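You operate a simulated robot arm through the tools that you are given. There is no shell and no other tool.

You run a simulated robot arm. Do the job below in one go: nothing can be reset, and whatever is moved stays where it is left.

TASK
Change the cloudy water: pump off, drain the trough, refill to between LOW and HIGH.
Fine: drain and fill valves closed at the end, no overflow. Where these are worked on the way, their far stop is far enough and under half their travel is too little: fill valve.

It is judged by the outcome, as a careful person would: the job done as asked, and still so three seconds after it is handed in. It fails if anything else is knocked over, pushed out of place, dropped, spilled or broken.

THE ROBOT
A 7-joint arm with a two-finger parallel gripper, fixed in place. Base frame: the origin is at the foot of the arm, x ahead of it, y to its left, z up. Readings come in m, rad, newtons and seconds.
Its first joint turns from -2.897 to 2.897 rad. Payload 4.4 kg.
Tool frame: the origin (TCP) lies between the finger pads and is the grasp point; the fingertips stand 0.023 m ahead of it; z points along the fingers, y is the line along which they close. The gripper opens to 0.094 m. The fingers are 0.038 m wide and 0.01 m thick; the gripper's body (0.054 by 0.096 m) begins 0.039 m behind the TCP.
Orientation is that of the tool frame in the base frame, as a unit quaternion [x, y, z, w]. With the fingers straight down and closing along the base's y, the tool's x points along the base's -x, its y along +y and its z along -z.

THE INTERFACE
- The arm moves only by the tool arm_command. Its argument "plan" is a list of rows, each an object (a shift or turn left out is 0, a gripper value left out holds the last) with "dr": the turn, a rotation vector about the tool's x, y, z in degrees, a list of three; "delta_pos": the shift along the tool's x, y, z in cm, a list of three; "claw": the gripper command, from -1 (fully open) to 1 (shut), values between in proportion. In form: [{"dr": [rx, ry, rz], "delta_pos": [tx, ty, tz], "claw": claw}, ...]. A call has 1 to 20 rows; each row is the pose to reach, as a shift and turn from the pose commanded when the call began, along the tool's axes at that moment. Rows are played at 5 a second. More than 0.05 m and 0.15 rad between two rows, or a gripper value outside its range, and nothing of the call is played. A pose out of reach is approached as far as the arm can. The call stops where the force on the tool passes 40 N (or 10 N more than at its start, if that is more) or the arm is blocked; 0.2 s more then pass. The fingers move at their own pace (about 0.072 m/s each) and stop on an object; they squeeze with about 34 N. The grip force told is the motor's: it shows also when the fingers shut on nothing. Time passes only in rows, and 0.2 s behind the last, so rows that repeat a pose let the fingers close. It gives the time, the measured TCP pose, the force on the tool (base axes), the opening and the grip force at its end, in the units of the frame above (readings bear some noise), with the torque about the TCP (base axes, N m) and any sound that the robot's microphone picked up.
- Cameras (640 x 400 px; columns grow to the right, rows downward): "scene" is fixed at [0.399, -0.4991, 1.6906]; the picture's right is [-0.26, -0.97, 0.00], its down [-0.60, 0.16, -0.78] and it looks along [0.76, -0.20, -0.62] (base axes); focal length 214 px, centre (320, 200). "wrist" rides on the gripper at [0.086, 0.016, -0.075] in the tool frame; the picture's right is [-0.18, 0.98, 0.00], its down [-0.58, -0.11, -0.81] and it looks along [-0.79, -0.15, 0.59] (tool axes); focal length 243 px, centre (320, 200). There is no depth. A picture from a camera that has moved, and an enlarged one, comes with that camera's place and axes in the base frame and with its lens.
- camera(camera): a new picture of that camera. The clock stands still meanwhile.
- enlarge(camera, box): a new picture of the part [left, top, right, bottom] of that camera's present view, enlarged. The clock stands still meanwhile.
- sign_off(): hands the job in; it is judged then, once.

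Places have to be worked out from the pictures, the camera data and where the tool is seen. Open the gripper and draw the arm clear of the work before you hand the job in, unless the task says otherwise.

The tools are called after "Call:" by a JSON object that holds its "api" and its "payload". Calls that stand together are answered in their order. arm_command: Moves the arm, as the interface text tells. Its arguments: {"type":"object","properties":{"plan":{"type":"array","items":{"type":"object","properties":{"dr":{"type":"array","items":{"type":"number"}},"delta_pos":{"type":"array","items":{"type":"number"}},"claw":{"type":"number"}}}}},"required":["plan"]} The other tools are called the same way: camera (camera) takes a picture; enlarge (camera, box) takes an enlarged picture of a part of a camera's view; sign_off () hands the job in.

At the start:

```text
time_s: 0.0
ee_pos: [0.593, -0.0207, 1.268]
tool_rot: [0.0, 1.0, 0.0, 0.0]
contact_force: [0.9, 0.3, 0.5]
ft_torque: [0.02, -0.01, -0.05]
opening: 0.0939
grasp_force: 0.1
```

scene: 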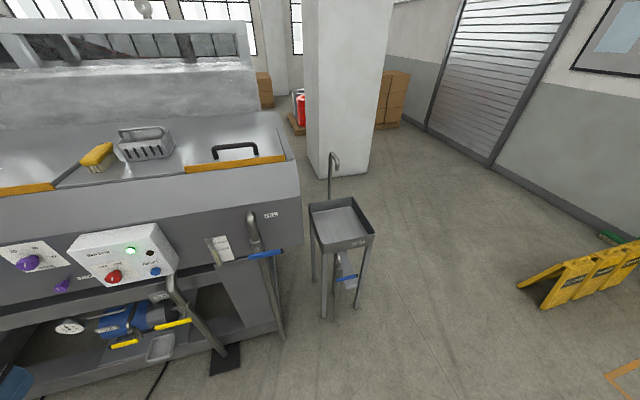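
wrist: 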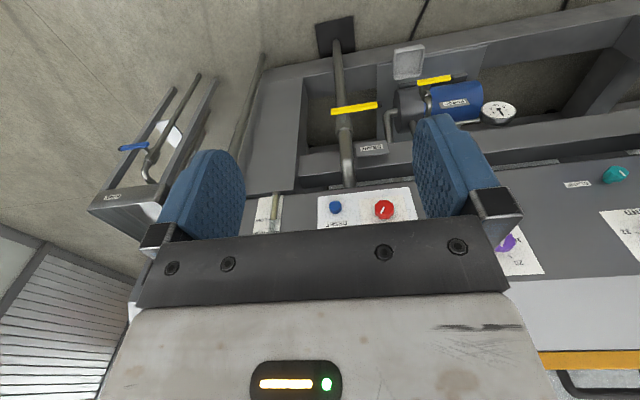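

I start by looking closely at the machine's panel, valves and labels before moving anything.

Call:
{"api": "enlarge", "payload": {"camera": "scene", "box": [0, 220, 200, 345]}}

Call:
{"api": "enlarge", "payload": {"camera": "scene", "box": [180, 190, 400, 328]}}

Call:
{"api": "enlarge", "payload": {"camera": "scene", "box": [40, 270, 248, 400]}}

Call:
{"api": "enlarge", "payload": {"camera": "scene", "box": [0, 80, 300, 268]}}

Call:
{"api": "enlarge", "payload": {"camera": "wrist", "box": [240, 10, 560, 210]}}

Call:
{"api": "enlarge", "payload": {"camera": "wrist", "box": [80, 60, 280, 185]}}

```text
3.20 times, centred on (100, 282) of scene
camera zoom: at [0.399, -0.4991, 1.6906], right [-0.26, -0.97, 0.0], down [-0.6, 0.16, -0.78], along [0.76, -0.2, -0.62], focal length 686 px, centre (1024, -64)
```

zoom: 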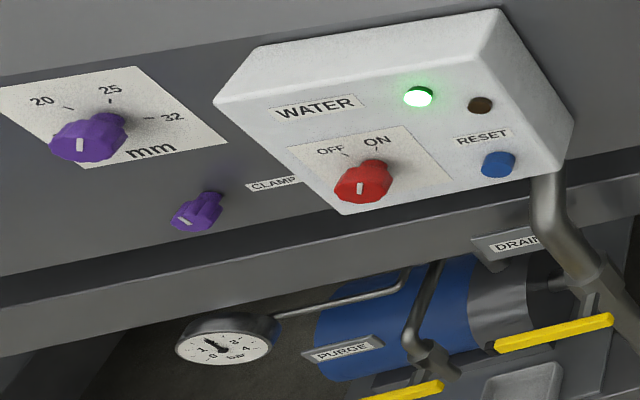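

```text
2.90 times, centred on (290, 259) of scene
camera zoom: at [0.399, -0.4991, 1.6906], right [-0.26, -0.97, 0.0], down [-0.6, 0.16, -0.78], along [0.76, -0.2, -0.62], focal length 622 px, centre (407, 29)
```

zoom: 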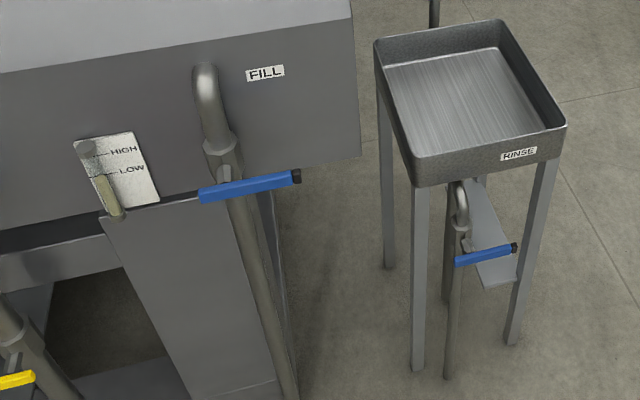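

```text
3.08 times, centred on (144, 335) of scene
camera zoom: at [0.399, -0.4991, 1.6906], right [-0.26, -0.97, 0.0], down [-0.6, 0.16, -0.78], along [0.76, -0.2, -0.62], focal length 660 px, centre (862, -215)
```

zoom: 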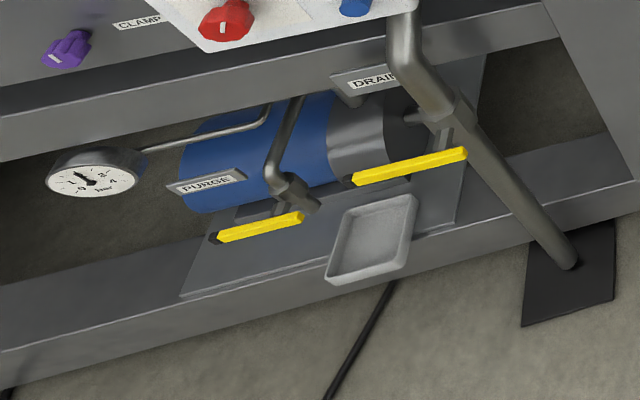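

```text
2.13 times, centred on (150, 174) of scene
camera zoom: at [0.399, -0.4991, 1.6906], right [-0.26, -0.97, 0.0], down [-0.6, 0.16, -0.78], along [0.76, -0.2, -0.62], focal length 456 px, centre (682, 255)
```

zoom: 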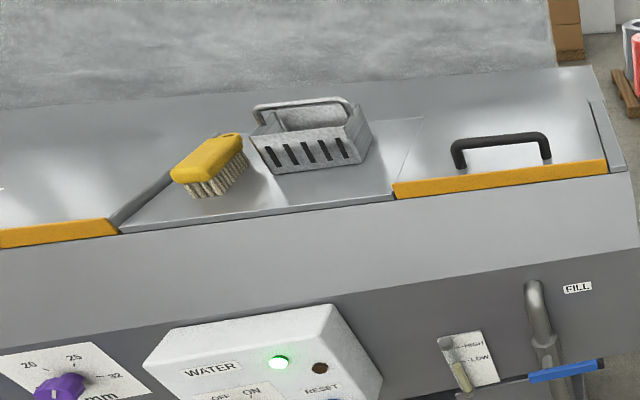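

```text
2.00 times, centred on (400, 110) of wrist
camera zoom: at [0.5078, -0.0058, 1.3439], right [0.18, 0.98, 0.0], down [0.58, -0.11, 0.81], along [0.79, -0.15, -0.59], focal length 485 px, centre (160, 380)
```

zoom: 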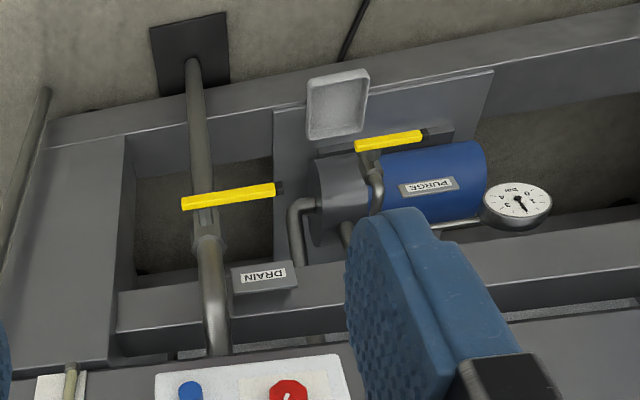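

```text
3.20 times, centred on (180, 122) of wrist
camera zoom: at [0.5078, -0.0058, 1.3439], right [0.18, 0.98, 0.0], down [0.58, -0.11, 0.81], along [0.79, -0.15, -0.59], focal length 776 px, centre (768, 448)
```

zoom: 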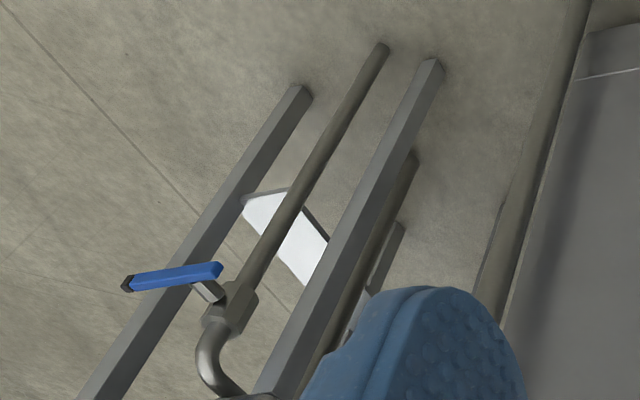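

The panel shows the red OFF/ON pump knob near (0.95, 0.05, 1.05), the drain lever near z≈0.69 and the fill lever near y≈-0.43. I'll back off and lower a bit for a closer front view of the panel.

Call:
{"api": "arm_command", "payload": {"plan": [{"delta_pos": [4, 0, 3]}, {"delta_pos": [8, 0, 6]}, {"delta_pos": [12, 0, 9]}, {"delta_pos": [14, 1, 12]}, {"delta_pos": [14, 2, 15]}, {"delta_pos": [14, 2, 15]}]}}

Call:
{"api": "camera", "payload": {"camera": "wrist"}}

Call:
{"api": "enlarge", "payload": {"camera": "scene", "box": [200, 225, 248, 255]}}

Call:
{"api": "camera", "payload": {"camera": "scene"}}

```text
time_s: 1.4
ee_pos: [0.4538, 0.0002, 1.1169]
tool_rot: [0.0, 1.0, 0.0, 0.0]
contact_force: [0.1, 0.0, 0.9]
ft_torque: [0.04, 0.0, 0.0]
opening: 0.094
grasp_force: 0.1
```

```text
taken
camera wrist: at [0.3683, 0.0161, 1.1926], right [0.18, 0.98, 0.0], down [0.58, -0.11, 0.81], along [0.79, -0.15, -0.59], focal length 243 px, centre (320, 200)
```

wrist: 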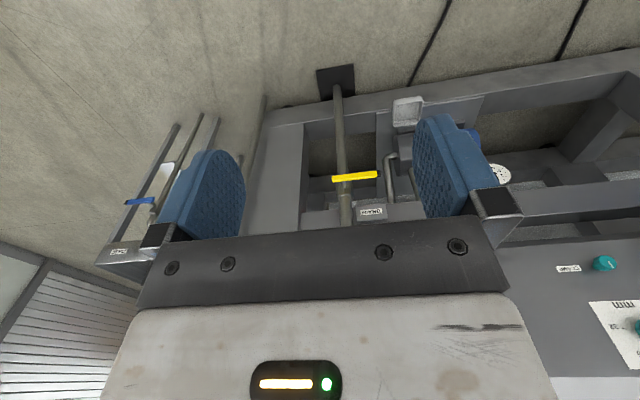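

```text
13.33 times, centred on (224, 240) of scene
camera zoom: at [0.399, -0.4991, 1.6906], right [-0.26, -0.97, 0.0], down [-0.6, 0.16, -0.78], along [0.76, -0.2, -0.62], focal length 2860 px, centre (1600, -333)
```

zoom: 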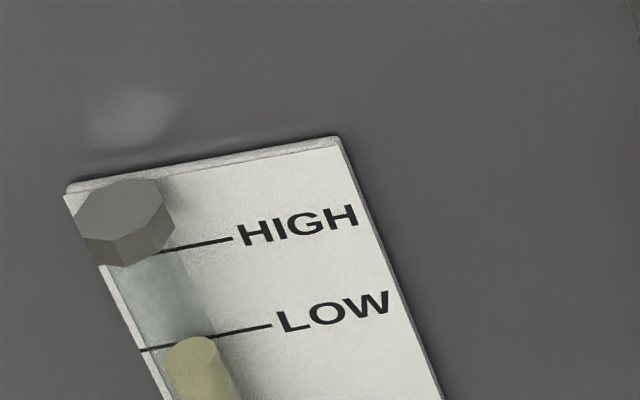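

```text
taken
```

scene: 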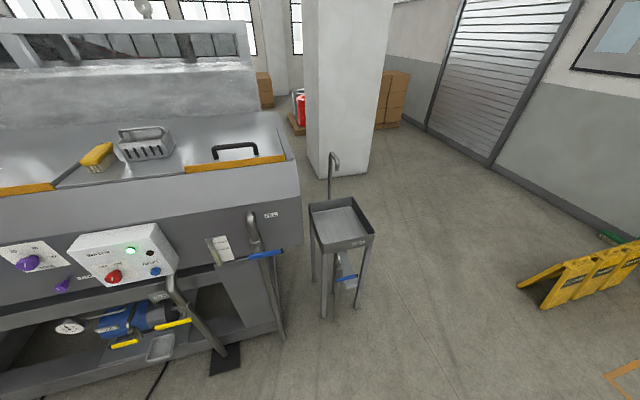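

The gauge shows cloudy (yellowish) water right about at LOW. Next I look closely at the pump knob face and the levers.

Call:
{"api": "enlarge", "payload": {"camera": "scene", "box": [60, 220, 188, 300]}}

Call:
{"api": "enlarge", "payload": {"camera": "scene", "box": [88, 245, 136, 275]}}

Call:
{"api": "enlarge", "payload": {"camera": "scene", "box": [140, 295, 204, 335]}}

Call:
{"api": "enlarge", "payload": {"camera": "scene", "box": [230, 205, 302, 250]}}

Call:
{"api": "enlarge", "payload": {"camera": "wrist", "box": [290, 120, 418, 220]}}

Call:
{"api": "enlarge", "payload": {"camera": "scene", "box": [88, 262, 136, 292]}}

```text
5.00 times, centred on (124, 260) of scene
camera zoom: at [0.399, -0.4991, 1.6906], right [-0.26, -0.97, 0.0], down [-0.6, 0.16, -0.78], along [0.76, -0.2, -0.62], focal length 1072 px, centre (1300, -100)
```

zoom: 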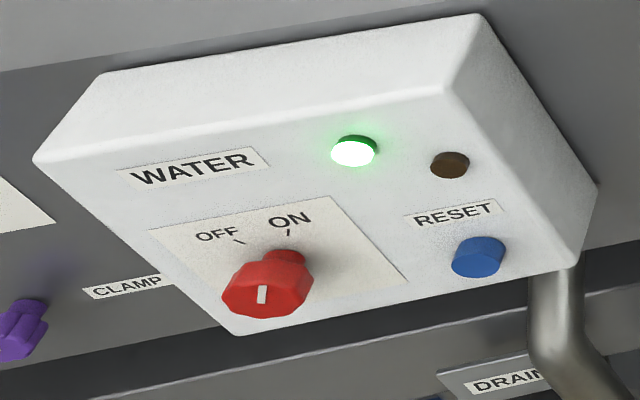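

```text
13.33 times, centred on (112, 260) of scene
camera zoom: at [0.399, -0.4991, 1.6906], right [-0.26, -0.97, 0.0], down [-0.6, 0.16, -0.78], along [0.76, -0.2, -0.62], focal length 2860 px, centre (3093, -600)
```

zoom: 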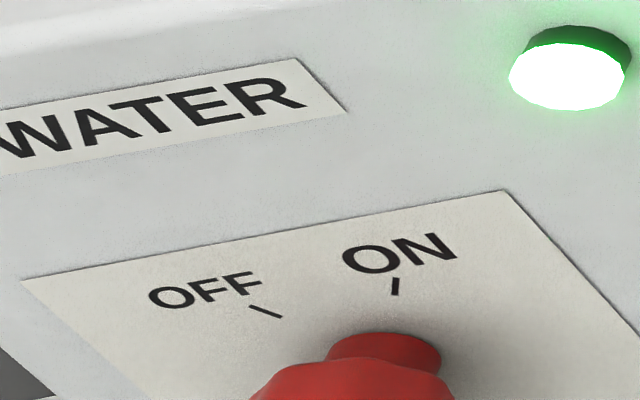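

```text
10.00 times, centred on (172, 315) of scene
camera zoom: at [0.399, -0.4991, 1.6906], right [-0.26, -0.97, 0.0], down [-0.6, 0.16, -0.78], along [0.76, -0.2, -0.62], focal length 2145 px, centre (1800, -950)
```

zoom: 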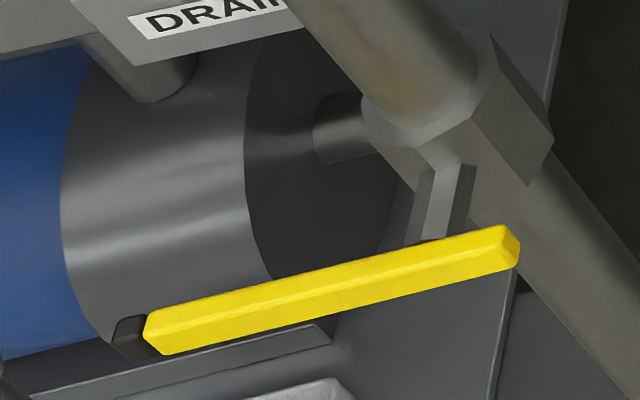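

```text
8.89 times, centred on (266, 228) of scene
camera zoom: at [0.399, -0.4991, 1.6906], right [-0.26, -0.97, 0.0], down [-0.6, 0.16, -0.78], along [0.76, -0.2, -0.62], focal length 1906 px, centre (800, -44)
```

zoom: 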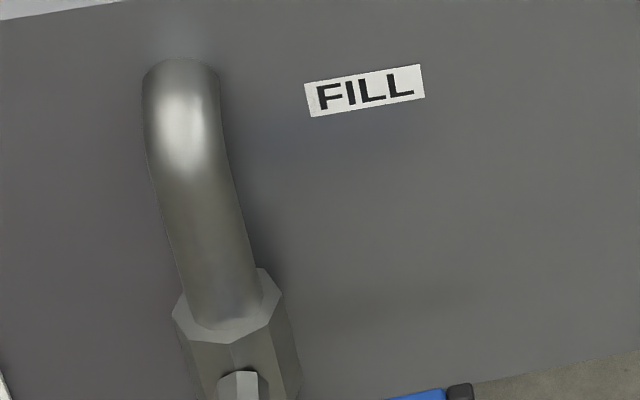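

```text
4.00 times, centred on (354, 170) of wrist
camera zoom: at [0.3683, 0.0161, 1.1926], right [0.18, 0.98, 0.0], down [0.58, -0.11, 0.81], along [0.79, -0.15, -0.59], focal length 970 px, centre (184, 320)
```

zoom: 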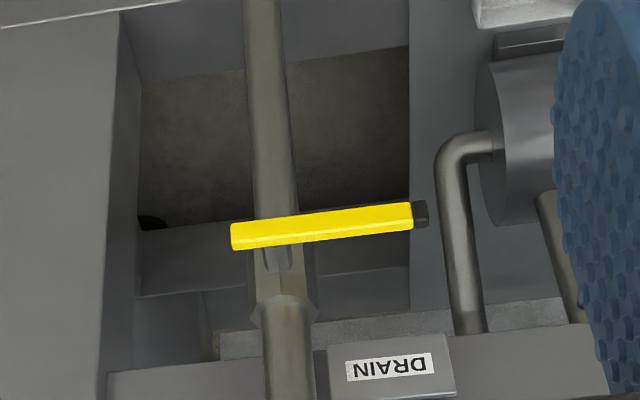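

```text
13.33 times, centred on (112, 277) of scene
camera zoom: at [0.399, -0.4991, 1.6906], right [-0.26, -0.97, 0.0], down [-0.6, 0.16, -0.78], along [0.76, -0.2, -0.62], focal length 2860 px, centre (3093, -827)
```

zoom: 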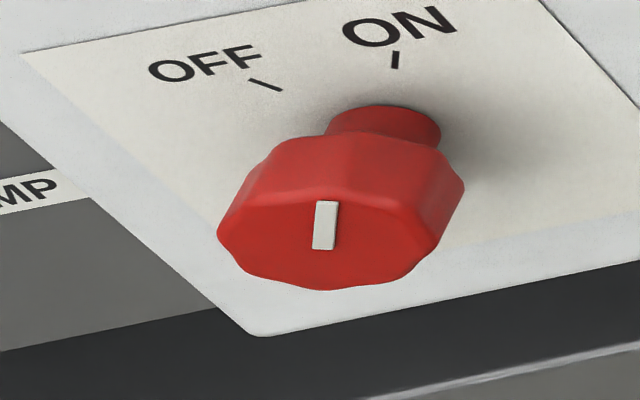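

The knob points to ON (tick right of up), OFF is about 60–65° counter‑clockwise, and the panel is vertical with the knob's face centre near (0.943, 0.049, 1.059). I'll turn the tool horizontal (fingers toward +x) and stop well ahead of the knob.

Call:
{"api": "arm_command", "payload": {"plan": [{"dr": [0, -7.5, 0], "delta_pos": [-2.3, 0.4, 0.5], "claw": -0.5}, {"dr": [0, -15, 0], "delta_pos": [-4.6, 0.8, 1.0]}, {"dr": [0, -22.5, 0], "delta_pos": [-6.9, 1.2, 1.5]}, {"dr": [0, -30, 0], "delta_pos": [-9.2, 1.6, 2.0]}, {"dr": [0, -37.5, 0], "delta_pos": [-11.5, 2.0, 2.5]}, {"dr": [0, -45, 0], "delta_pos": [-13.8, 2.4, 3.0]}, {"dr": [0, -52.5, 0], "delta_pos": [-16.1, 2.8, 3.5]}, {"dr": [0, -60, 0], "delta_pos": [-18.4, 3.2, 4.0]}, {"dr": [0, -67.5, 0], "delta_pos": [-20.7, 3.6, 4.5]}, {"dr": [0, -75, 0], "delta_pos": [-23, 4.0, 5.0]}, {"dr": [0, -82.5, 0], "delta_pos": [-25.3, 4.5, 5.4]}, {"dr": [0, -90, 0], "delta_pos": [-27.6, 4.9, 5.7]}, {"dr": [0, -90, 0], "delta_pos": [-27.6, 4.9, 5.7]}]}}

Call:
{"api": "camera", "payload": {"camera": "wrist"}}

Call:
{"api": "camera", "payload": {"camera": "scene"}}

```text
time_s: 4.2
ee_pos: [0.7286, 0.0618, 1.0652]
tool_rot: [0.023, 0.709, -0.002, 0.704]
contact_force: [-0.1, 3.9, -0.2]
ft_torque: [-0.04, 0.05, -0.18]
opening: 0.0703
grasp_force: 0.0
out of reach, approached as far as the arm can: row 9, 10, 11, 12, 13
```

```text
taken
camera wrist: at [0.6556, 0.0821, 0.9812], right [0.04, 0.98, 0.21], down [-0.81, -0.1, 0.58], along [0.59, -0.19, 0.78], focal length 243 px, centre (320, 200)
```

wrist: 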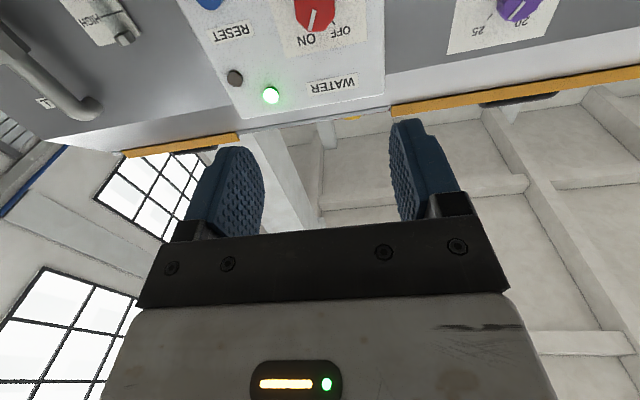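

```text
taken
```

scene: 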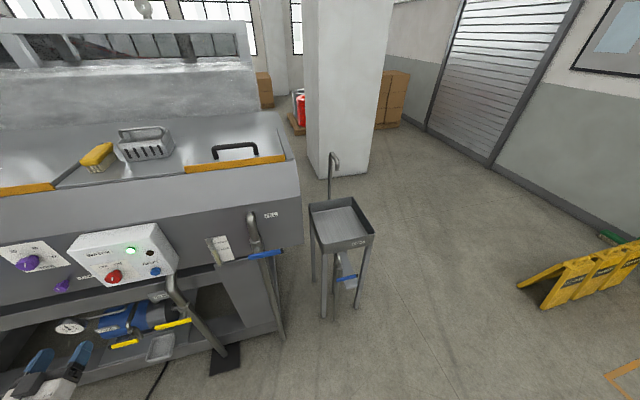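

The knob and panel are ahead as expected, but the last rows were reported as not fully reached (slight offset of ~1 cm and ~2°). I'll hold for a moment and creep forward to see whether it resolves nearer the panel.

Call:
{"api": "arm_command", "payload": {"plan": [{"delta_pos": [0, 0, 1.5]}, {"delta_pos": [0, 0, 3]}, {"delta_pos": [0, 0, 4.5]}, {"delta_pos": [0, 0, 6]}, {"delta_pos": [0, 0, 6]}, {"delta_pos": [0, 0, 6]}]}}

```text
time_s: 5.6
ee_pos: [0.7854, 0.0751, 1.0693]
tool_rot: [0.005, 0.709, -0.005, 0.706]
contact_force: [-0.5, -0.7, 1.0]
ft_torque: [-0.02, -0.01, 0.03]
opening: 0.0705
grasp_force: 0.0
out of reach, approached as far as the arm can: row 1, 2, 3, 4, 5, 6
```

Orientation is now almost exactly horizontal, TCP at (0.785, 0.075, 1.069). I correct y and z toward the knob axis and advance to x≈0.87, still short of the knob.

Call:
{"api": "arm_command", "payload": {"plan": [{"delta_pos": [0.3, -0.8, 2]}, {"delta_pos": [0.6, -1.6, 4]}, {"delta_pos": [1.0, -2.4, 6]}, {"delta_pos": [1.0, -2.6, 8]}, {"delta_pos": [1.0, -2.6, 8]}, {"delta_pos": [1.0, -2.6, 8]}]}}

Call:
{"api": "camera", "payload": {"camera": "wrist"}}

Call:
{"api": "enlarge", "payload": {"camera": "scene", "box": [30, 200, 222, 320]}}

```text
time_s: 7.0
ee_pos: [0.8632, 0.0687, 1.0622]
tool_rot: [0.01, 0.71, -0.01, 0.704]
contact_force: [0.3, -0.1, 0.0]
ft_torque: [0.01, 0.02, -0.01]
opening: 0.0705
grasp_force: 0.1
out of reach, approached as far as the arm can: row 1, 2, 3, 4, 5, 6
```

```text
taken
camera wrist: at [0.7892, 0.0868, 0.9775], right [0.03, 0.98, 0.18], down [-0.8, -0.09, 0.59], along [0.59, -0.17, 0.79], focal length 243 px, centre (320, 200)
```

wrist: 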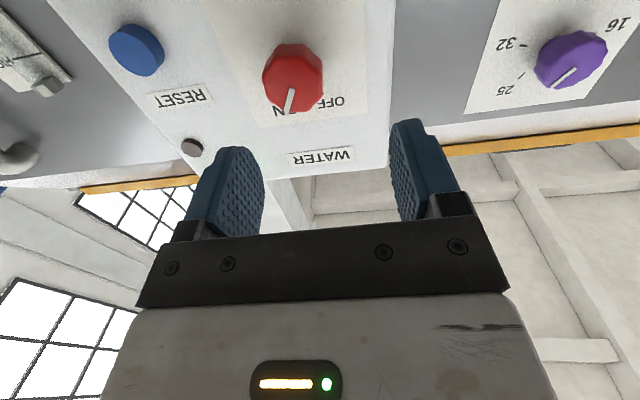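

```text
3.33 times, centred on (126, 260) of scene
camera zoom: at [0.399, -0.4991, 1.6906], right [-0.26, -0.97, 0.0], down [-0.6, 0.16, -0.78], along [0.76, -0.2, -0.62], focal length 715 px, centre (967, 0)
```

zoom: 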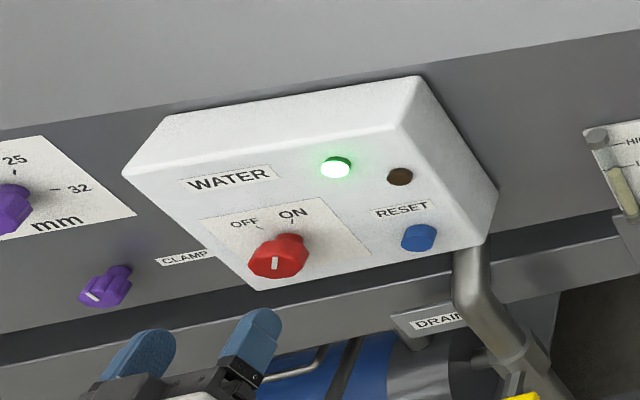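

The knob is about 2 cm to the right (−y) of the finger centreline, and y isn't following, probably a wrist joint near its limit. I'll test rolling the tool (+) here, short of the knob, to see if this frees the arm.

Call:
{"api": "arm_command", "payload": {"plan": [{"dr": [0, 0, 8]}, {"dr": [0, 0, 16]}, {"dr": [0, 0, 24]}, {"dr": [0, 0, 30]}, {"dr": [0, 0, 30]}, {"dr": [0, 0, 30]}]}}

```text
time_s: 8.4
ee_pos: [0.8652, 0.0809, 1.0664]
tool_rot: [0.045, 0.708, 0.035, 0.704]
contact_force: [0.1, 0.2, -0.8]
ft_torque: [-0.02, -0.02, 0.01]
opening: 0.0705
grasp_force: 0.0
out of reach, approached as far as the arm can: row 1, 2, 3, 4, 5, 6
```

Positive roll is blocked (only ~6° reached), so the wrist is at that end of its range; I try rolling the negative way, which is also the direction that turns the knob to OFF.

Call:
{"api": "arm_command", "payload": {"plan": [{"dr": [0, 0, -8]}, {"dr": [0, 0, -16]}, {"dr": [0, 0, -24]}, {"dr": [0, 0, -32]}, {"dr": [0, 0, -40]}, {"dr": [0, 0, -48]}, {"dr": [0, 0, -48]}, {"dr": [0, 0, -48]}]}}

```text
time_s: 10.2
ee_pos: [0.8633, 0.0786, 1.0672]
tool_rot: [-0.246, 0.665, -0.255, 0.657]
contact_force: [-0.3, -0.4, 0.8]
ft_torque: [0.0, 0.02, -0.01]
opening: 0.0706
grasp_force: 0.0
```

Rolling negative works and the pose is fully reached (roll ≈ −41°). Now I centre the gripper on the knob axis (y 0.049, z 1.056) at the same x and check with the wrist camera.

Call:
{"api": "arm_command", "payload": {"plan": [{"delta_pos": [1.4, -0.75, 0]}, {"delta_pos": [2.8, -1.5, 0]}, {"delta_pos": [2.8, -1.5, 0]}]}}

Call:
{"api": "camera", "payload": {"camera": "wrist"}}

Call:
{"api": "enlarge", "payload": {"camera": "scene", "box": [30, 200, 222, 320]}}

```text
time_s: 11.0
ee_pos: [0.8619, 0.064, 1.0609]
tool_rot: [-0.239, 0.669, -0.262, 0.653]
contact_force: [-0.4, -0.2, 0.2]
ft_torque: [-0.01, 0.02, 0.0]
opening: 0.0706
grasp_force: 0.1
out of reach, approached as far as the arm can: row 1, 2, 3
```

```text
taken
camera wrist: at [0.7858, 0.0199, 0.9872], right [0.03, 0.86, -0.51], down [-0.79, 0.33, 0.52], along [0.61, 0.39, 0.69], focal length 243 px, centre (320, 200)
```

wrist: 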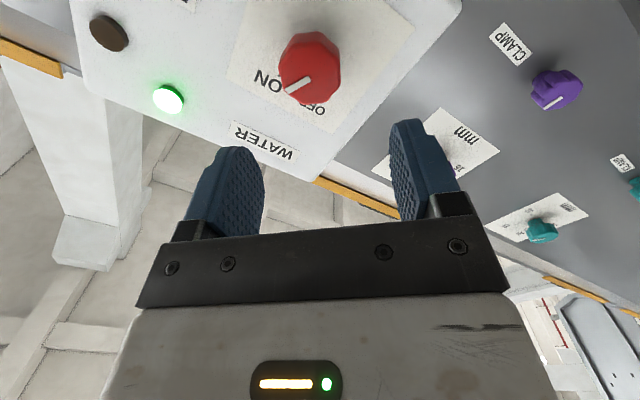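

```text
3.33 times, centred on (126, 260) of scene
camera zoom: at [0.399, -0.4991, 1.6906], right [-0.26, -0.97, 0.0], down [-0.6, 0.16, -0.78], along [0.76, -0.2, -0.62], focal length 715 px, centre (967, 0)
```

zoom: 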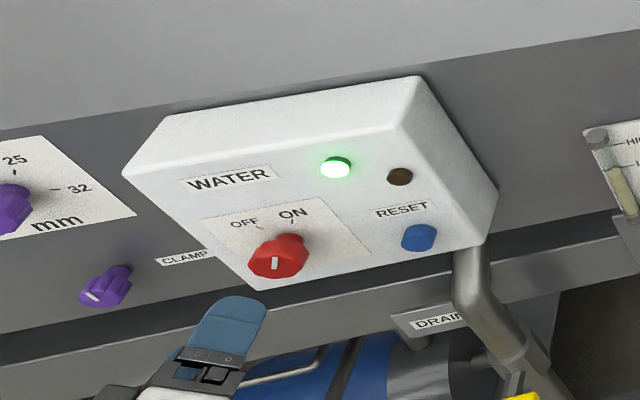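

The position is nearly right (y 0.064 vs 0.048); the arm moves mostly by turning its base, so a small −3° yaw is natural here and harmless. I command the remaining shift with that small yaw and re-check.

Call:
{"api": "arm_command", "payload": {"plan": [{"delta_pos": [0.75, -0.45, 0], "dr": [0.5, 0.4, 0]}, {"delta_pos": [1.5, -0.9, 0], "dr": [1.0, 0.9, 0]}, {"delta_pos": [1.5, -0.9, 0], "dr": [1.0, 0.9, 0]}]}}

Call:
{"api": "camera", "payload": {"camera": "wrist"}}

```text
time_s: 11.8
ee_pos: [0.8602, 0.0526, 1.0572]
tool_rot: [-0.236, 0.67, -0.265, 0.652]
contact_force: [-0.3, -0.7, -0.9]
ft_torque: [0.01, 0.03, -0.01]
opening: 0.0706
grasp_force: 0.0
out of reach, approached as far as the arm can: row 1, 2, 3
```

```text
taken
camera wrist: at [0.7839, 0.0105, 0.9832], right [0.04, 0.86, -0.51], down [-0.79, 0.34, 0.51], along [0.62, 0.38, 0.69], focal length 243 px, centre (320, 200)
```

wrist: 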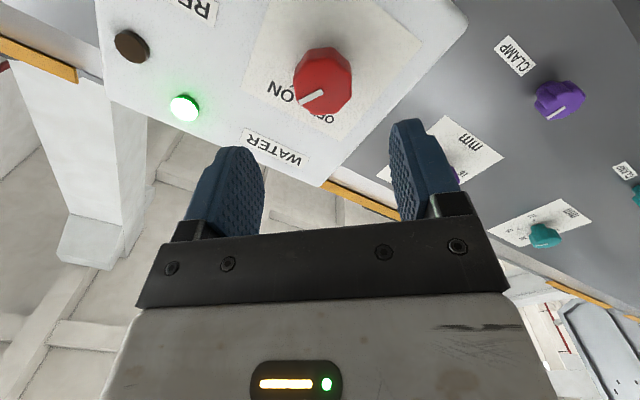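

The knob is now centred between the fingers (predicted axis crosses its face within ~5 mm). I advance along the tool axis by 7.5 cm so the pads surround the knob without reaching the panel.

Call:
{"api": "arm_command", "payload": {"plan": [{"delta_pos": [0, 0, 1.5]}, {"delta_pos": [0, 0, 3]}, {"delta_pos": [0, 0, 4.5]}, {"delta_pos": [0, 0, 6]}, {"delta_pos": [0, 0, 7.3]}, {"delta_pos": [0, 0, 7.3]}]}}

Call:
{"api": "camera", "payload": {"camera": "wrist"}}

Call:
{"api": "enlarge", "payload": {"camera": "scene", "box": [30, 200, 222, 320]}}

```text
time_s: 13.2
ee_pos: [0.9327, 0.0533, 1.0563]
tool_rot: [-0.234, 0.67, -0.266, 0.652]
contact_force: [0.4, 0.8, -0.1]
ft_torque: [-0.02, 0.0, 0.01]
opening: 0.0703
grasp_force: 0.1
out of reach, approached as far as the arm can: row 5
```

```text
taken
camera wrist: at [0.8565, 0.01, 0.9826], right [0.04, 0.86, -0.51], down [-0.79, 0.34, 0.51], along [0.62, 0.38, 0.69], focal length 243 px, centre (320, 200)
```

wrist: 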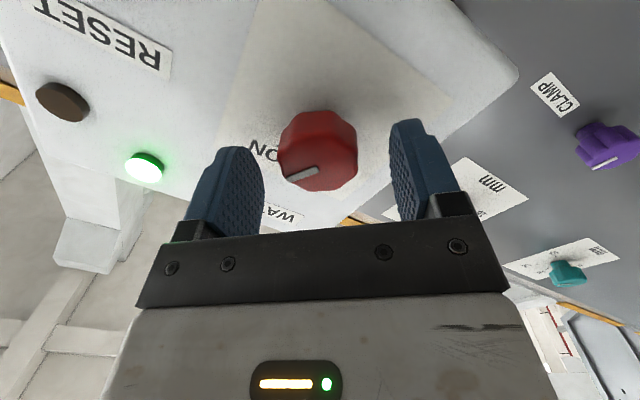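

```text
3.33 times, centred on (126, 260) of scene
camera zoom: at [0.399, -0.4991, 1.6906], right [-0.26, -0.97, 0.0], down [-0.6, 0.16, -0.78], along [0.76, -0.2, -0.62], focal length 715 px, centre (967, 0)
```

zoom: 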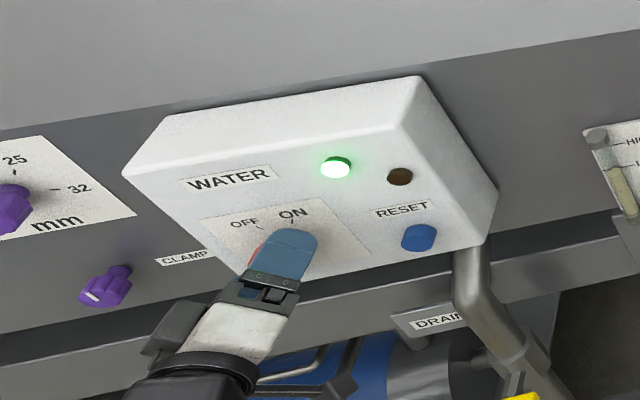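

The knob sits between the pads. I move 5 mm further in and close the fingers on it.

Call:
{"api": "arm_command", "payload": {"plan": [{"delta_pos": [0, 0, 0.5]}, {"delta_pos": [0, 0, 0.5], "claw": 0}, {"delta_pos": [0, 0, 0.5], "claw": 1}, {"delta_pos": [0, 0, 0.5], "claw": 1}, {"delta_pos": [0, 0, 0.5], "claw": 1}]}}

Call:
{"api": "camera", "payload": {"camera": "wrist"}}

```text
time_s: 14.4
ee_pos: [0.9381, 0.0528, 1.0553]
tool_rot: [-0.235, 0.67, -0.266, 0.652]
contact_force: [2.0, -1.9, 3.7]
ft_torque: [-0.01, -0.1, -0.05]
opening: 0.0393
grasp_force: 44.7
out of reach, approached as far as the arm can: row 1, 2, 3, 4, 5
```

```text
taken
camera wrist: at [0.8617, 0.0101, 0.983], right [0.04, 0.86, -0.51], down [-0.79, 0.34, 0.51], along [0.62, 0.38, 0.69], focal length 243 px, centre (320, 200)
```

wrist: 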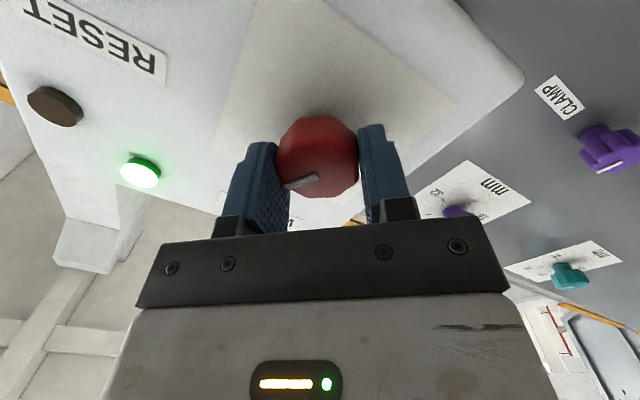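

The knob is held (39 mm, low side force). I roll −62° about the tool axis (counter‑clockwise as seen from the front) toward OFF.

Call:
{"api": "arm_command", "payload": {"plan": [{"dr": [0, 0, -7]}, {"dr": [0, 0, -14]}, {"dr": [0, 0, -21]}, {"dr": [0, 0, -28]}, {"dr": [0, 0, -35]}, {"dr": [0, 0, -42]}, {"dr": [0, 0, -49]}, {"dr": [0, 0, -56]}, {"dr": [0, 0, -62]}, {"dr": [0, 0, -62]}]}}

Call:
{"api": "camera", "payload": {"camera": "wrist"}}

Call:
{"api": "enlarge", "payload": {"camera": "scene", "box": [60, 220, 188, 300]}}

```text
time_s: 16.8
ee_pos: [0.9385, 0.0537, 1.0552]
tool_rot: [0.548, -0.453, 0.562, -0.422]
contact_force: [28.8, -0.3, -2.6]
ft_torque: [0.37, 0.34, 0.45]
opening: 0.0397
grasp_force: 45.6
stopped in row 10: the force on the tool passed its limit at 40 N (the readings are from after the stop); the commanded pose is now the measured one
```

```text
taken
camera wrist: at [0.8598, -0.0314, 1.0613], right [-0.01, -0.05, -1.0], down [-0.78, 0.63, -0.02], along [0.63, 0.78, -0.05], focal length 243 px, centre (320, 200)
```

wrist: 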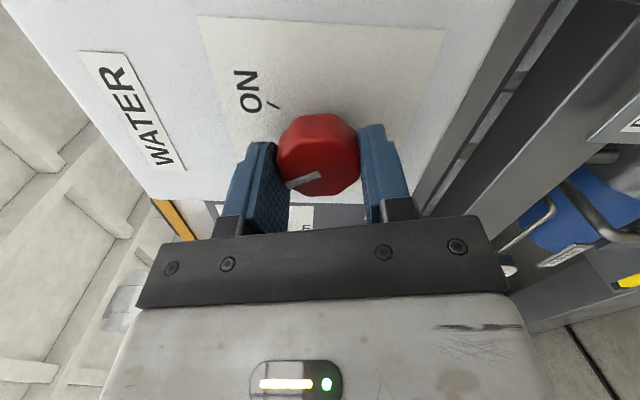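

```text
5.00 times, centred on (124, 260) of scene
camera zoom: at [0.399, -0.4991, 1.6906], right [-0.26, -0.97, 0.0], down [-0.6, 0.16, -0.78], along [0.76, -0.2, -0.62], focal length 1072 px, centre (1300, -100)
```

zoom: 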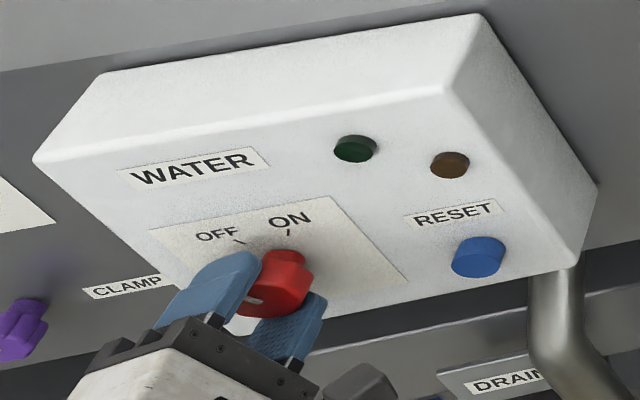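

The green lamp has gone out: the pump is off and the knob has reached its stop. I open the fingers and back straight off.

Call:
{"api": "arm_command", "payload": {"plan": [{"claw": -0.5}, {"claw": -0.5}, {"claw": -0.5}, {"delta_pos": [0, 0, -2]}, {"delta_pos": [0, 0, -4]}, {"delta_pos": [0, 0, -7]}, {"delta_pos": [0, 0, -10]}, {"delta_pos": [0, 0, -14]}, {"delta_pos": [0, 0, -18]}, {"delta_pos": [0, 0, -18]}]}}

Call:
{"api": "enlarge", "payload": {"camera": "scene", "box": [60, 220, 188, 300]}}

Call:
{"api": "enlarge", "payload": {"camera": "scene", "box": [200, 225, 248, 255]}}

Call:
{"api": "camera", "payload": {"camera": "wrist"}}

```text
time_s: 19.0
ee_pos: [0.7556, 0.0609, 1.0568]
tool_rot: [0.547, -0.454, 0.563, -0.421]
contact_force: [0.9, 1.0, 0.1]
ft_torque: [-0.02, 0.02, 0.01]
opening: 0.0705
grasp_force: 0.0
```

```text
5.00 times, centred on (124, 260) of scene
camera zoom: at [0.399, -0.4991, 1.6906], right [-0.26, -0.97, 0.0], down [-0.6, 0.16, -0.78], along [0.76, -0.2, -0.62], focal length 1072 px, centre (1300, -100)
```

zoom: 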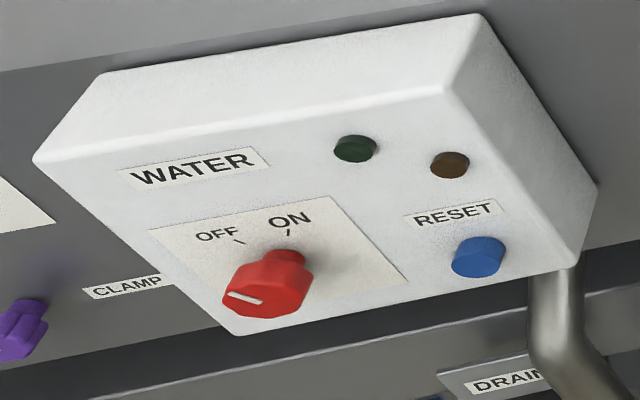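

```text
13.33 times, centred on (224, 240) of scene
camera zoom: at [0.399, -0.4991, 1.6906], right [-0.26, -0.97, 0.0], down [-0.6, 0.16, -0.78], along [0.76, -0.2, -0.62], focal length 2860 px, centre (1600, -333)
```

zoom: 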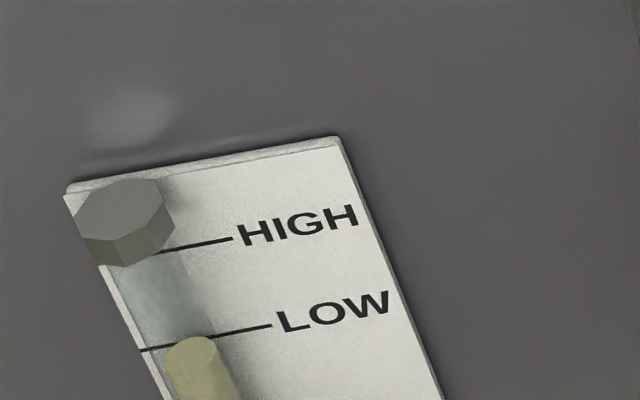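

```text
taken
camera wrist: at [0.679, -0.0241, 1.0641], right [-0.01, -0.05, -1.0], down [-0.78, 0.63, -0.02], along [0.63, 0.78, -0.05], focal length 243 px, centre (320, 200)
```

wrist: 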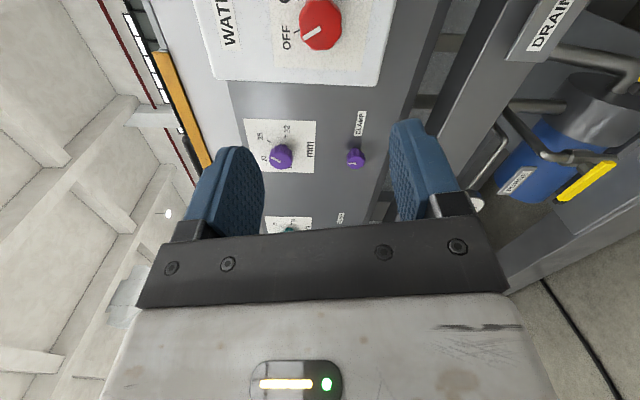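

Pump is OFF: lamp dark, pointer on OFF. The DRAIN lever (across its pipe, closed) runs from y≈−0.05 to 0.10 at x≈0.953, z≈0.68 with its pivot at y≈−0.018; I shut the fingers, lower the arm in free space and level the roll to −90°, staying clear of it.

Call:
{"api": "arm_command", "payload": {"plan": [{"delta_pos": [-1, 4, 0], "dr": [0, 0, 3], "claw": 1}, {"delta_pos": [-2.2, 8, 0], "dr": [0, 0, 6]}, {"delta_pos": [-3.4, 12, 0], "dr": [0, 0, 9]}, {"delta_pos": [-4.6, 16, 0], "dr": [0, 0, 12]}, {"delta_pos": [-5.8, 20, 0], "dr": [0, 0, 13.5]}, {"delta_pos": [-7, 24, 0], "dr": [0, 0, 13.5]}, {"delta_pos": [-8, 27, 0], "dr": [0, 0, 13.5]}, {"delta_pos": [-8.4, 28.8, 0], "dr": [0, 0, 13.5]}, {"delta_pos": [-8.4, 28.8, 0], "dr": [0, 0, 13.5]}]}}

Call:
{"api": "camera", "payload": {"camera": "wrist"}}

Call:
{"api": "camera", "payload": {"camera": "scene"}}

```text
time_s: 21.0
ee_pos: [0.7538, 0.0905, 0.7587]
tool_rot: [-0.487, 0.518, -0.513, 0.48]
contact_force: [0.3, 0.6, -0.2]
ft_torque: [-0.02, -0.03, -0.01]
opening: 0.0
grasp_force: 34.3
out of reach, approached as far as the arm can: row 4, 5, 6, 7, 8, 9
```

```text
taken
camera wrist: at [0.6735, 0.008, 0.7451], right [0.0, 0.18, -0.98], down [-0.77, 0.63, 0.12], along [0.64, 0.75, 0.14], focal length 243 px, centre (320, 200)
```

wrist: 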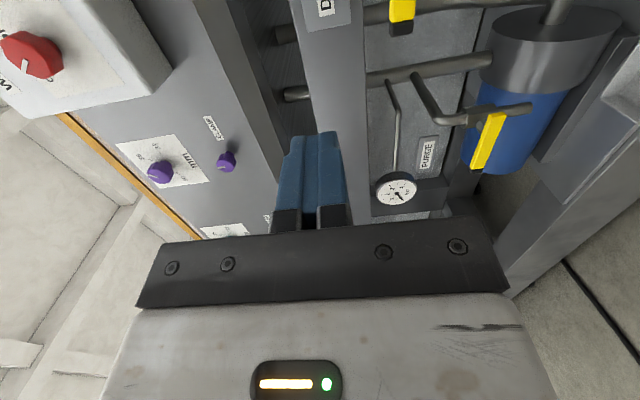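

```text
taken
```

scene: 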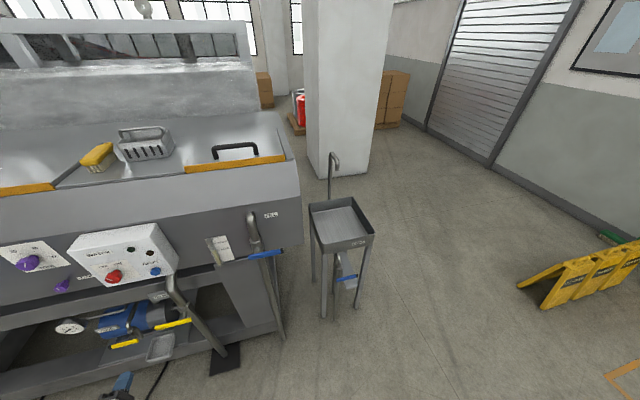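

The DRAIN lever tip is visible (≈y 0.095, z 0.684), and the plate and beams are ~10 cm behind it. I advance with shut fingers above the lever's outer part, to x≈0.87, z≈0.735.

Call:
{"api": "arm_command", "payload": {"plan": [{"delta_pos": [0.3, 0.8, 3]}, {"delta_pos": [0.6, 1.6, 6], "dr": [0, 0.5, 0]}, {"delta_pos": [0.8, 2.3, 9], "dr": [0, 1, 0]}, {"delta_pos": [0.8, 2.3, 11.7], "dr": [0, 1, 0]}, {"delta_pos": [0.8, 2.3, 11.7], "dr": [0, 1, 0]}]}}

Call:
{"api": "camera", "payload": {"camera": "wrist"}}

Call:
{"api": "enlarge", "payload": {"camera": "scene", "box": [80, 280, 240, 380]}}

```text
time_s: 22.2
ee_pos: [0.8361, 0.0851, 0.7463]
tool_rot: [-0.484, 0.524, -0.516, 0.475]
contact_force: [-0.9, -0.2, 0.0]
ft_torque: [0.01, 0.01, 0.0]
opening: 0.0
grasp_force: 33.9
out of reach, approached as far as the arm can: row 1, 2, 3, 4, 5
```

```text
taken
camera wrist: at [0.7544, 0.0043, 0.7336], right [0.0, 0.18, -0.98], down [-0.75, 0.65, 0.12], along [0.66, 0.74, 0.14], focal length 243 px, centre (320, 200)
```

wrist: 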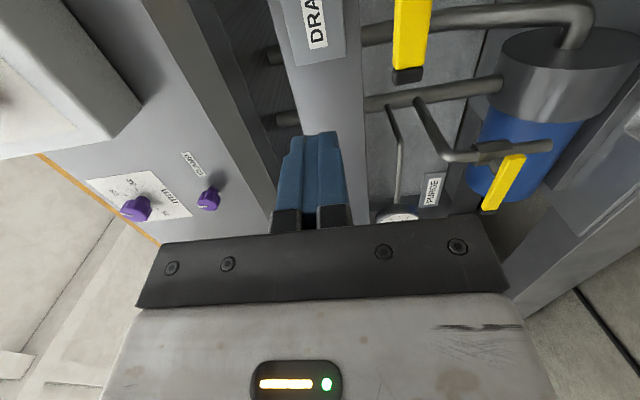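

```text
4.00 times, centred on (160, 330) of scene
camera zoom: at [0.399, -0.4991, 1.6906], right [-0.26, -0.97, 0.0], down [-0.6, 0.16, -0.78], along [0.76, -0.2, -0.62], focal length 858 px, centre (960, -320)
```

zoom: 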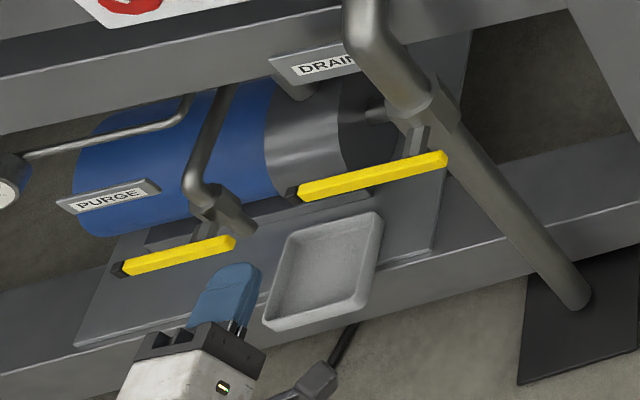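

Forward motion was cut short; earlier the wrist was free at roll −103°, so I roll back −20° here (clear of everything) to see if that frees it.

Call:
{"api": "arm_command", "payload": {"plan": [{"dr": [0, 0, -8]}, {"dr": [0, 0, -16]}, {"dr": [0, 0, -24]}, {"dr": [0, 0, -24], "delta_pos": [0, 0, 2]}, {"dr": [0, 0, -24], "delta_pos": [0, 0, 2]}]}}

```text
time_s: 23.4
ee_pos: [0.841, 0.0887, 0.748]
tool_rot: [0.582, -0.409, 0.604, -0.359]
contact_force: [-0.3, -0.4, -0.5]
ft_torque: [-0.02, -0.01, 0.01]
opening: 0.0
grasp_force: 34.3
out of reach, approached as far as the arm can: row 4, 5
```

Roll works but forward reach is limited with a level tool, so likely the wrist pitch is at its stop. I test pitching the fingers 24° downward, in place, and then moving forward a little.

Call:
{"api": "arm_command", "payload": {"plan": [{"dr": [-7.3, -3.3, -0.6]}, {"dr": [-14.6, -6.6, -1.2]}, {"dr": [-21.9, -9.8, -1.8]}, {"dr": [-21.9, -9.8, -1.8]}]}}

```text
time_s: 24.4
ee_pos: [0.8386, 0.0901, 0.7468]
tool_rot: [0.698, -0.472, 0.467, -0.269]
contact_force: [-0.7, -0.4, -0.5]
ft_torque: [0.03, 0.01, 0.0]
opening: 0.0
grasp_force: 33.6
```

Pitching down 25° is fully reached. I now roll back level (+24°) and move forward 6 cm above the lever.

Call:
{"api": "arm_command", "payload": {"plan": [{"dr": [0, 0, 8]}, {"dr": [0, 0, 16], "delta_pos": [0.5, -0.7, 1.8]}, {"dr": [0, 0, 24], "delta_pos": [1.0, -1.4, 3.6]}, {"dr": [0, 0, 24], "delta_pos": [1.6, -2.0, 5.5]}, {"dr": [0, 0, 24], "delta_pos": [1.6, -2.0, 5.5]}]}}

Call:
{"api": "camera", "payload": {"camera": "wrist"}}

Call:
{"api": "enlarge", "payload": {"camera": "scene", "box": [80, 280, 240, 380]}}

```text
time_s: 25.6
ee_pos: [0.8976, 0.0797, 0.7454]
tool_rot: [-0.583, 0.607, -0.402, 0.361]
contact_force: [-0.2, -0.6, 0.6]
ft_torque: [0.0, -0.03, 0.03]
opening: 0.0
grasp_force: 34.0
```

```text
taken
camera wrist: at [0.8199, -0.0024, 0.7667], right [-0.4, 0.18, -0.9], down [-0.65, 0.63, 0.42], along [0.65, 0.75, -0.14], focal length 243 px, centre (320, 200)
```

wrist: 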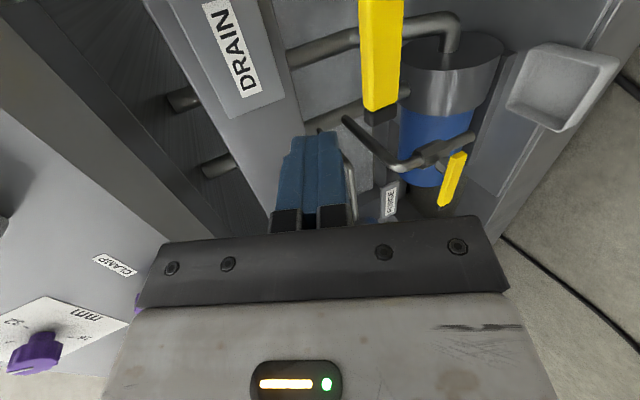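

```text
4.00 times, centred on (160, 330) of scene
camera zoom: at [0.399, -0.4991, 1.6906], right [-0.26, -0.97, 0.0], down [-0.6, 0.16, -0.78], along [0.76, -0.2, -0.62], focal length 858 px, centre (960, -320)
```

zoom: 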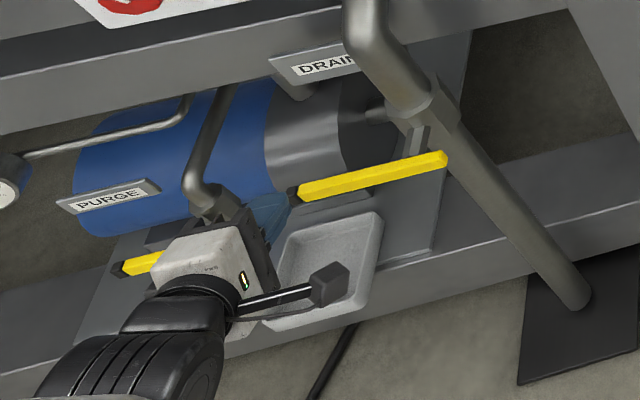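

The pose is fully reached and the lever tip is seen at about (0.953, 0.0975, 0.681). I move the shut fingers to just above the lever's outer part (TCP ≈ 0.94, 0.070, 0.735).

Call:
{"api": "arm_command", "payload": {"plan": [{"delta_pos": [0.23, -0.27, 1.45]}, {"delta_pos": [0.46, -0.55, 2.9]}, {"delta_pos": [0.69, -0.82, 4.34]}, {"delta_pos": [0.69, -0.82, 4.34]}]}}

Call:
{"api": "camera", "payload": {"camera": "wrist"}}

Call:
{"api": "enlarge", "payload": {"camera": "scene", "box": [80, 280, 240, 380]}}

```text
time_s: 26.6
ee_pos: [0.9407, 0.0683, 0.736]
tool_rot: [-0.584, 0.607, -0.402, 0.36]
contact_force: [0.2, -0.3, 0.4]
ft_torque: [0.02, 0.01, 0.02]
opening: 0.0003
grasp_force: 34.3
```

```text
taken
camera wrist: at [0.8624, -0.0132, 0.7565], right [-0.4, 0.18, -0.9], down [-0.65, 0.63, 0.42], along [0.64, 0.75, -0.14], focal length 243 px, centre (320, 200)
```

wrist: 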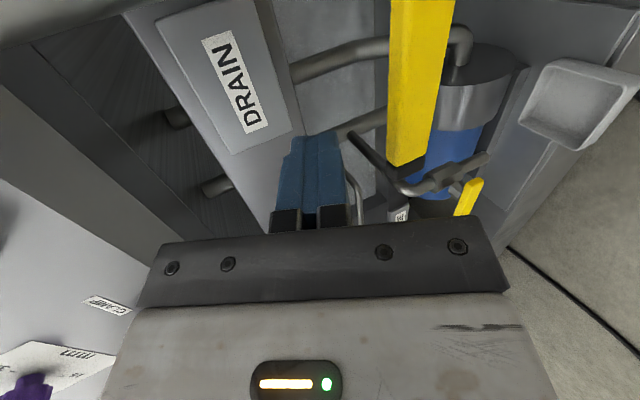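

```text
4.00 times, centred on (160, 330) of scene
camera zoom: at [0.399, -0.4991, 1.6906], right [-0.26, -0.97, 0.0], down [-0.6, 0.16, -0.78], along [0.76, -0.2, -0.62], focal length 858 px, centre (960, -320)
```

zoom: 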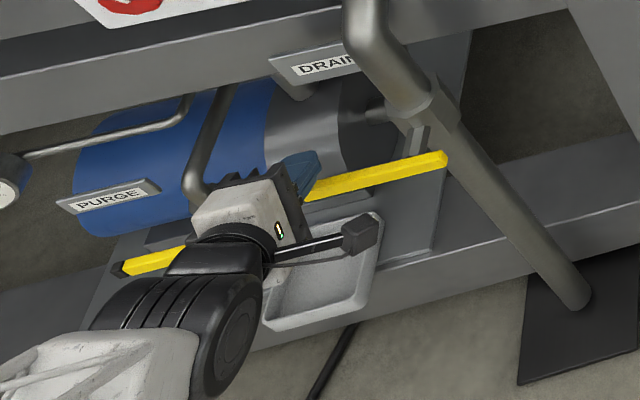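

Fingers are above the lever. I push gently downward 6 cm to see whether the lever opens that way (40 N stop protects it).

Call:
{"api": "arm_command", "payload": {"plan": [{"delta_pos": [-0.05, 1.8, 0.83]}, {"delta_pos": [-0.1, 2.7, 1.25]}, {"delta_pos": [-0.13, 3.6, 1.67]}, {"delta_pos": [-0.16, 4.5, 2.08]}, {"delta_pos": [-0.19, 5.45, 2.5]}, {"delta_pos": [-0.19, 5.45, 2.5]}]}}

Call:
{"api": "camera", "payload": {"camera": "wrist"}}

Call:
{"api": "enlarge", "payload": {"camera": "scene", "box": [80, 280, 240, 380]}}

```text
time_s: 27.4
ee_pos: [0.9453, 0.072, 0.7063]
tool_rot: [-0.582, 0.604, -0.405, 0.363]
contact_force: [4.8, 1.3, 4.1]
ft_torque: [0.08, -0.11, -0.09]
opening: 0.0002
grasp_force: 33.8
stopped in row 3: the force on the tool passed its limit at 51 N (the readings are from after the stop); the commanded pose is now the measured one
```

```text
taken
camera wrist: at [0.8666, -0.0114, 0.7254], right [-0.39, 0.18, -0.9], down [-0.66, 0.63, 0.41], along [0.65, 0.75, -0.13], focal length 243 px, centre (320, 200)
```

wrist: 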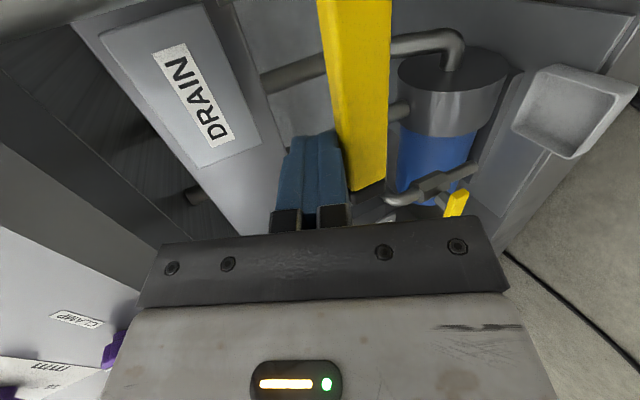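

```text
4.00 times, centred on (160, 330) of scene
camera zoom: at [0.399, -0.4991, 1.6906], right [-0.26, -0.97, 0.0], down [-0.6, 0.16, -0.78], along [0.76, -0.2, -0.62], focal length 858 px, centre (960, -320)
```

zoom: 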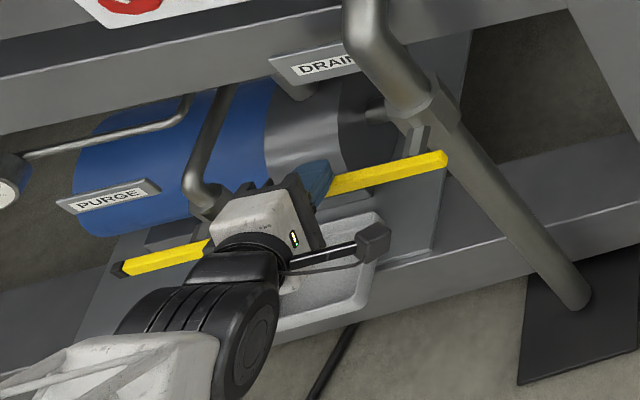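

Contact was exactly at the lever's top and it did not give (force spike, lever unchanged). I press once more very slowly (1.5 mm steps) to tell a stop from a mere impact spike.

Call:
{"api": "arm_command", "payload": {"plan": [{"delta_pos": [0, 0.14, 0.06]}, {"delta_pos": [0, 0.28, 0.12]}, {"delta_pos": [0, 0.42, 0.18]}, {"delta_pos": [0, 0.56, 0.24]}, {"delta_pos": [0, 0.7, 0.3]}, {"delta_pos": [0, 0.84, 0.36]}, {"delta_pos": [0, 0.98, 0.42]}, {"delta_pos": [0, 1.12, 0.48]}]}}

```text
time_s: 28.2
ee_pos: [0.9471, 0.0712, 0.704]
tool_rot: [-0.581, 0.603, -0.407, 0.365]
contact_force: [4.1, -1.0, 4.4]
ft_torque: [0.03, -0.14, -0.06]
opening: 0.0001
grasp_force: 34.3
stopped in row 4: the force on the tool passed its limit at 42 N (the readings are from after the stop); the commanded pose is now the measured one
```

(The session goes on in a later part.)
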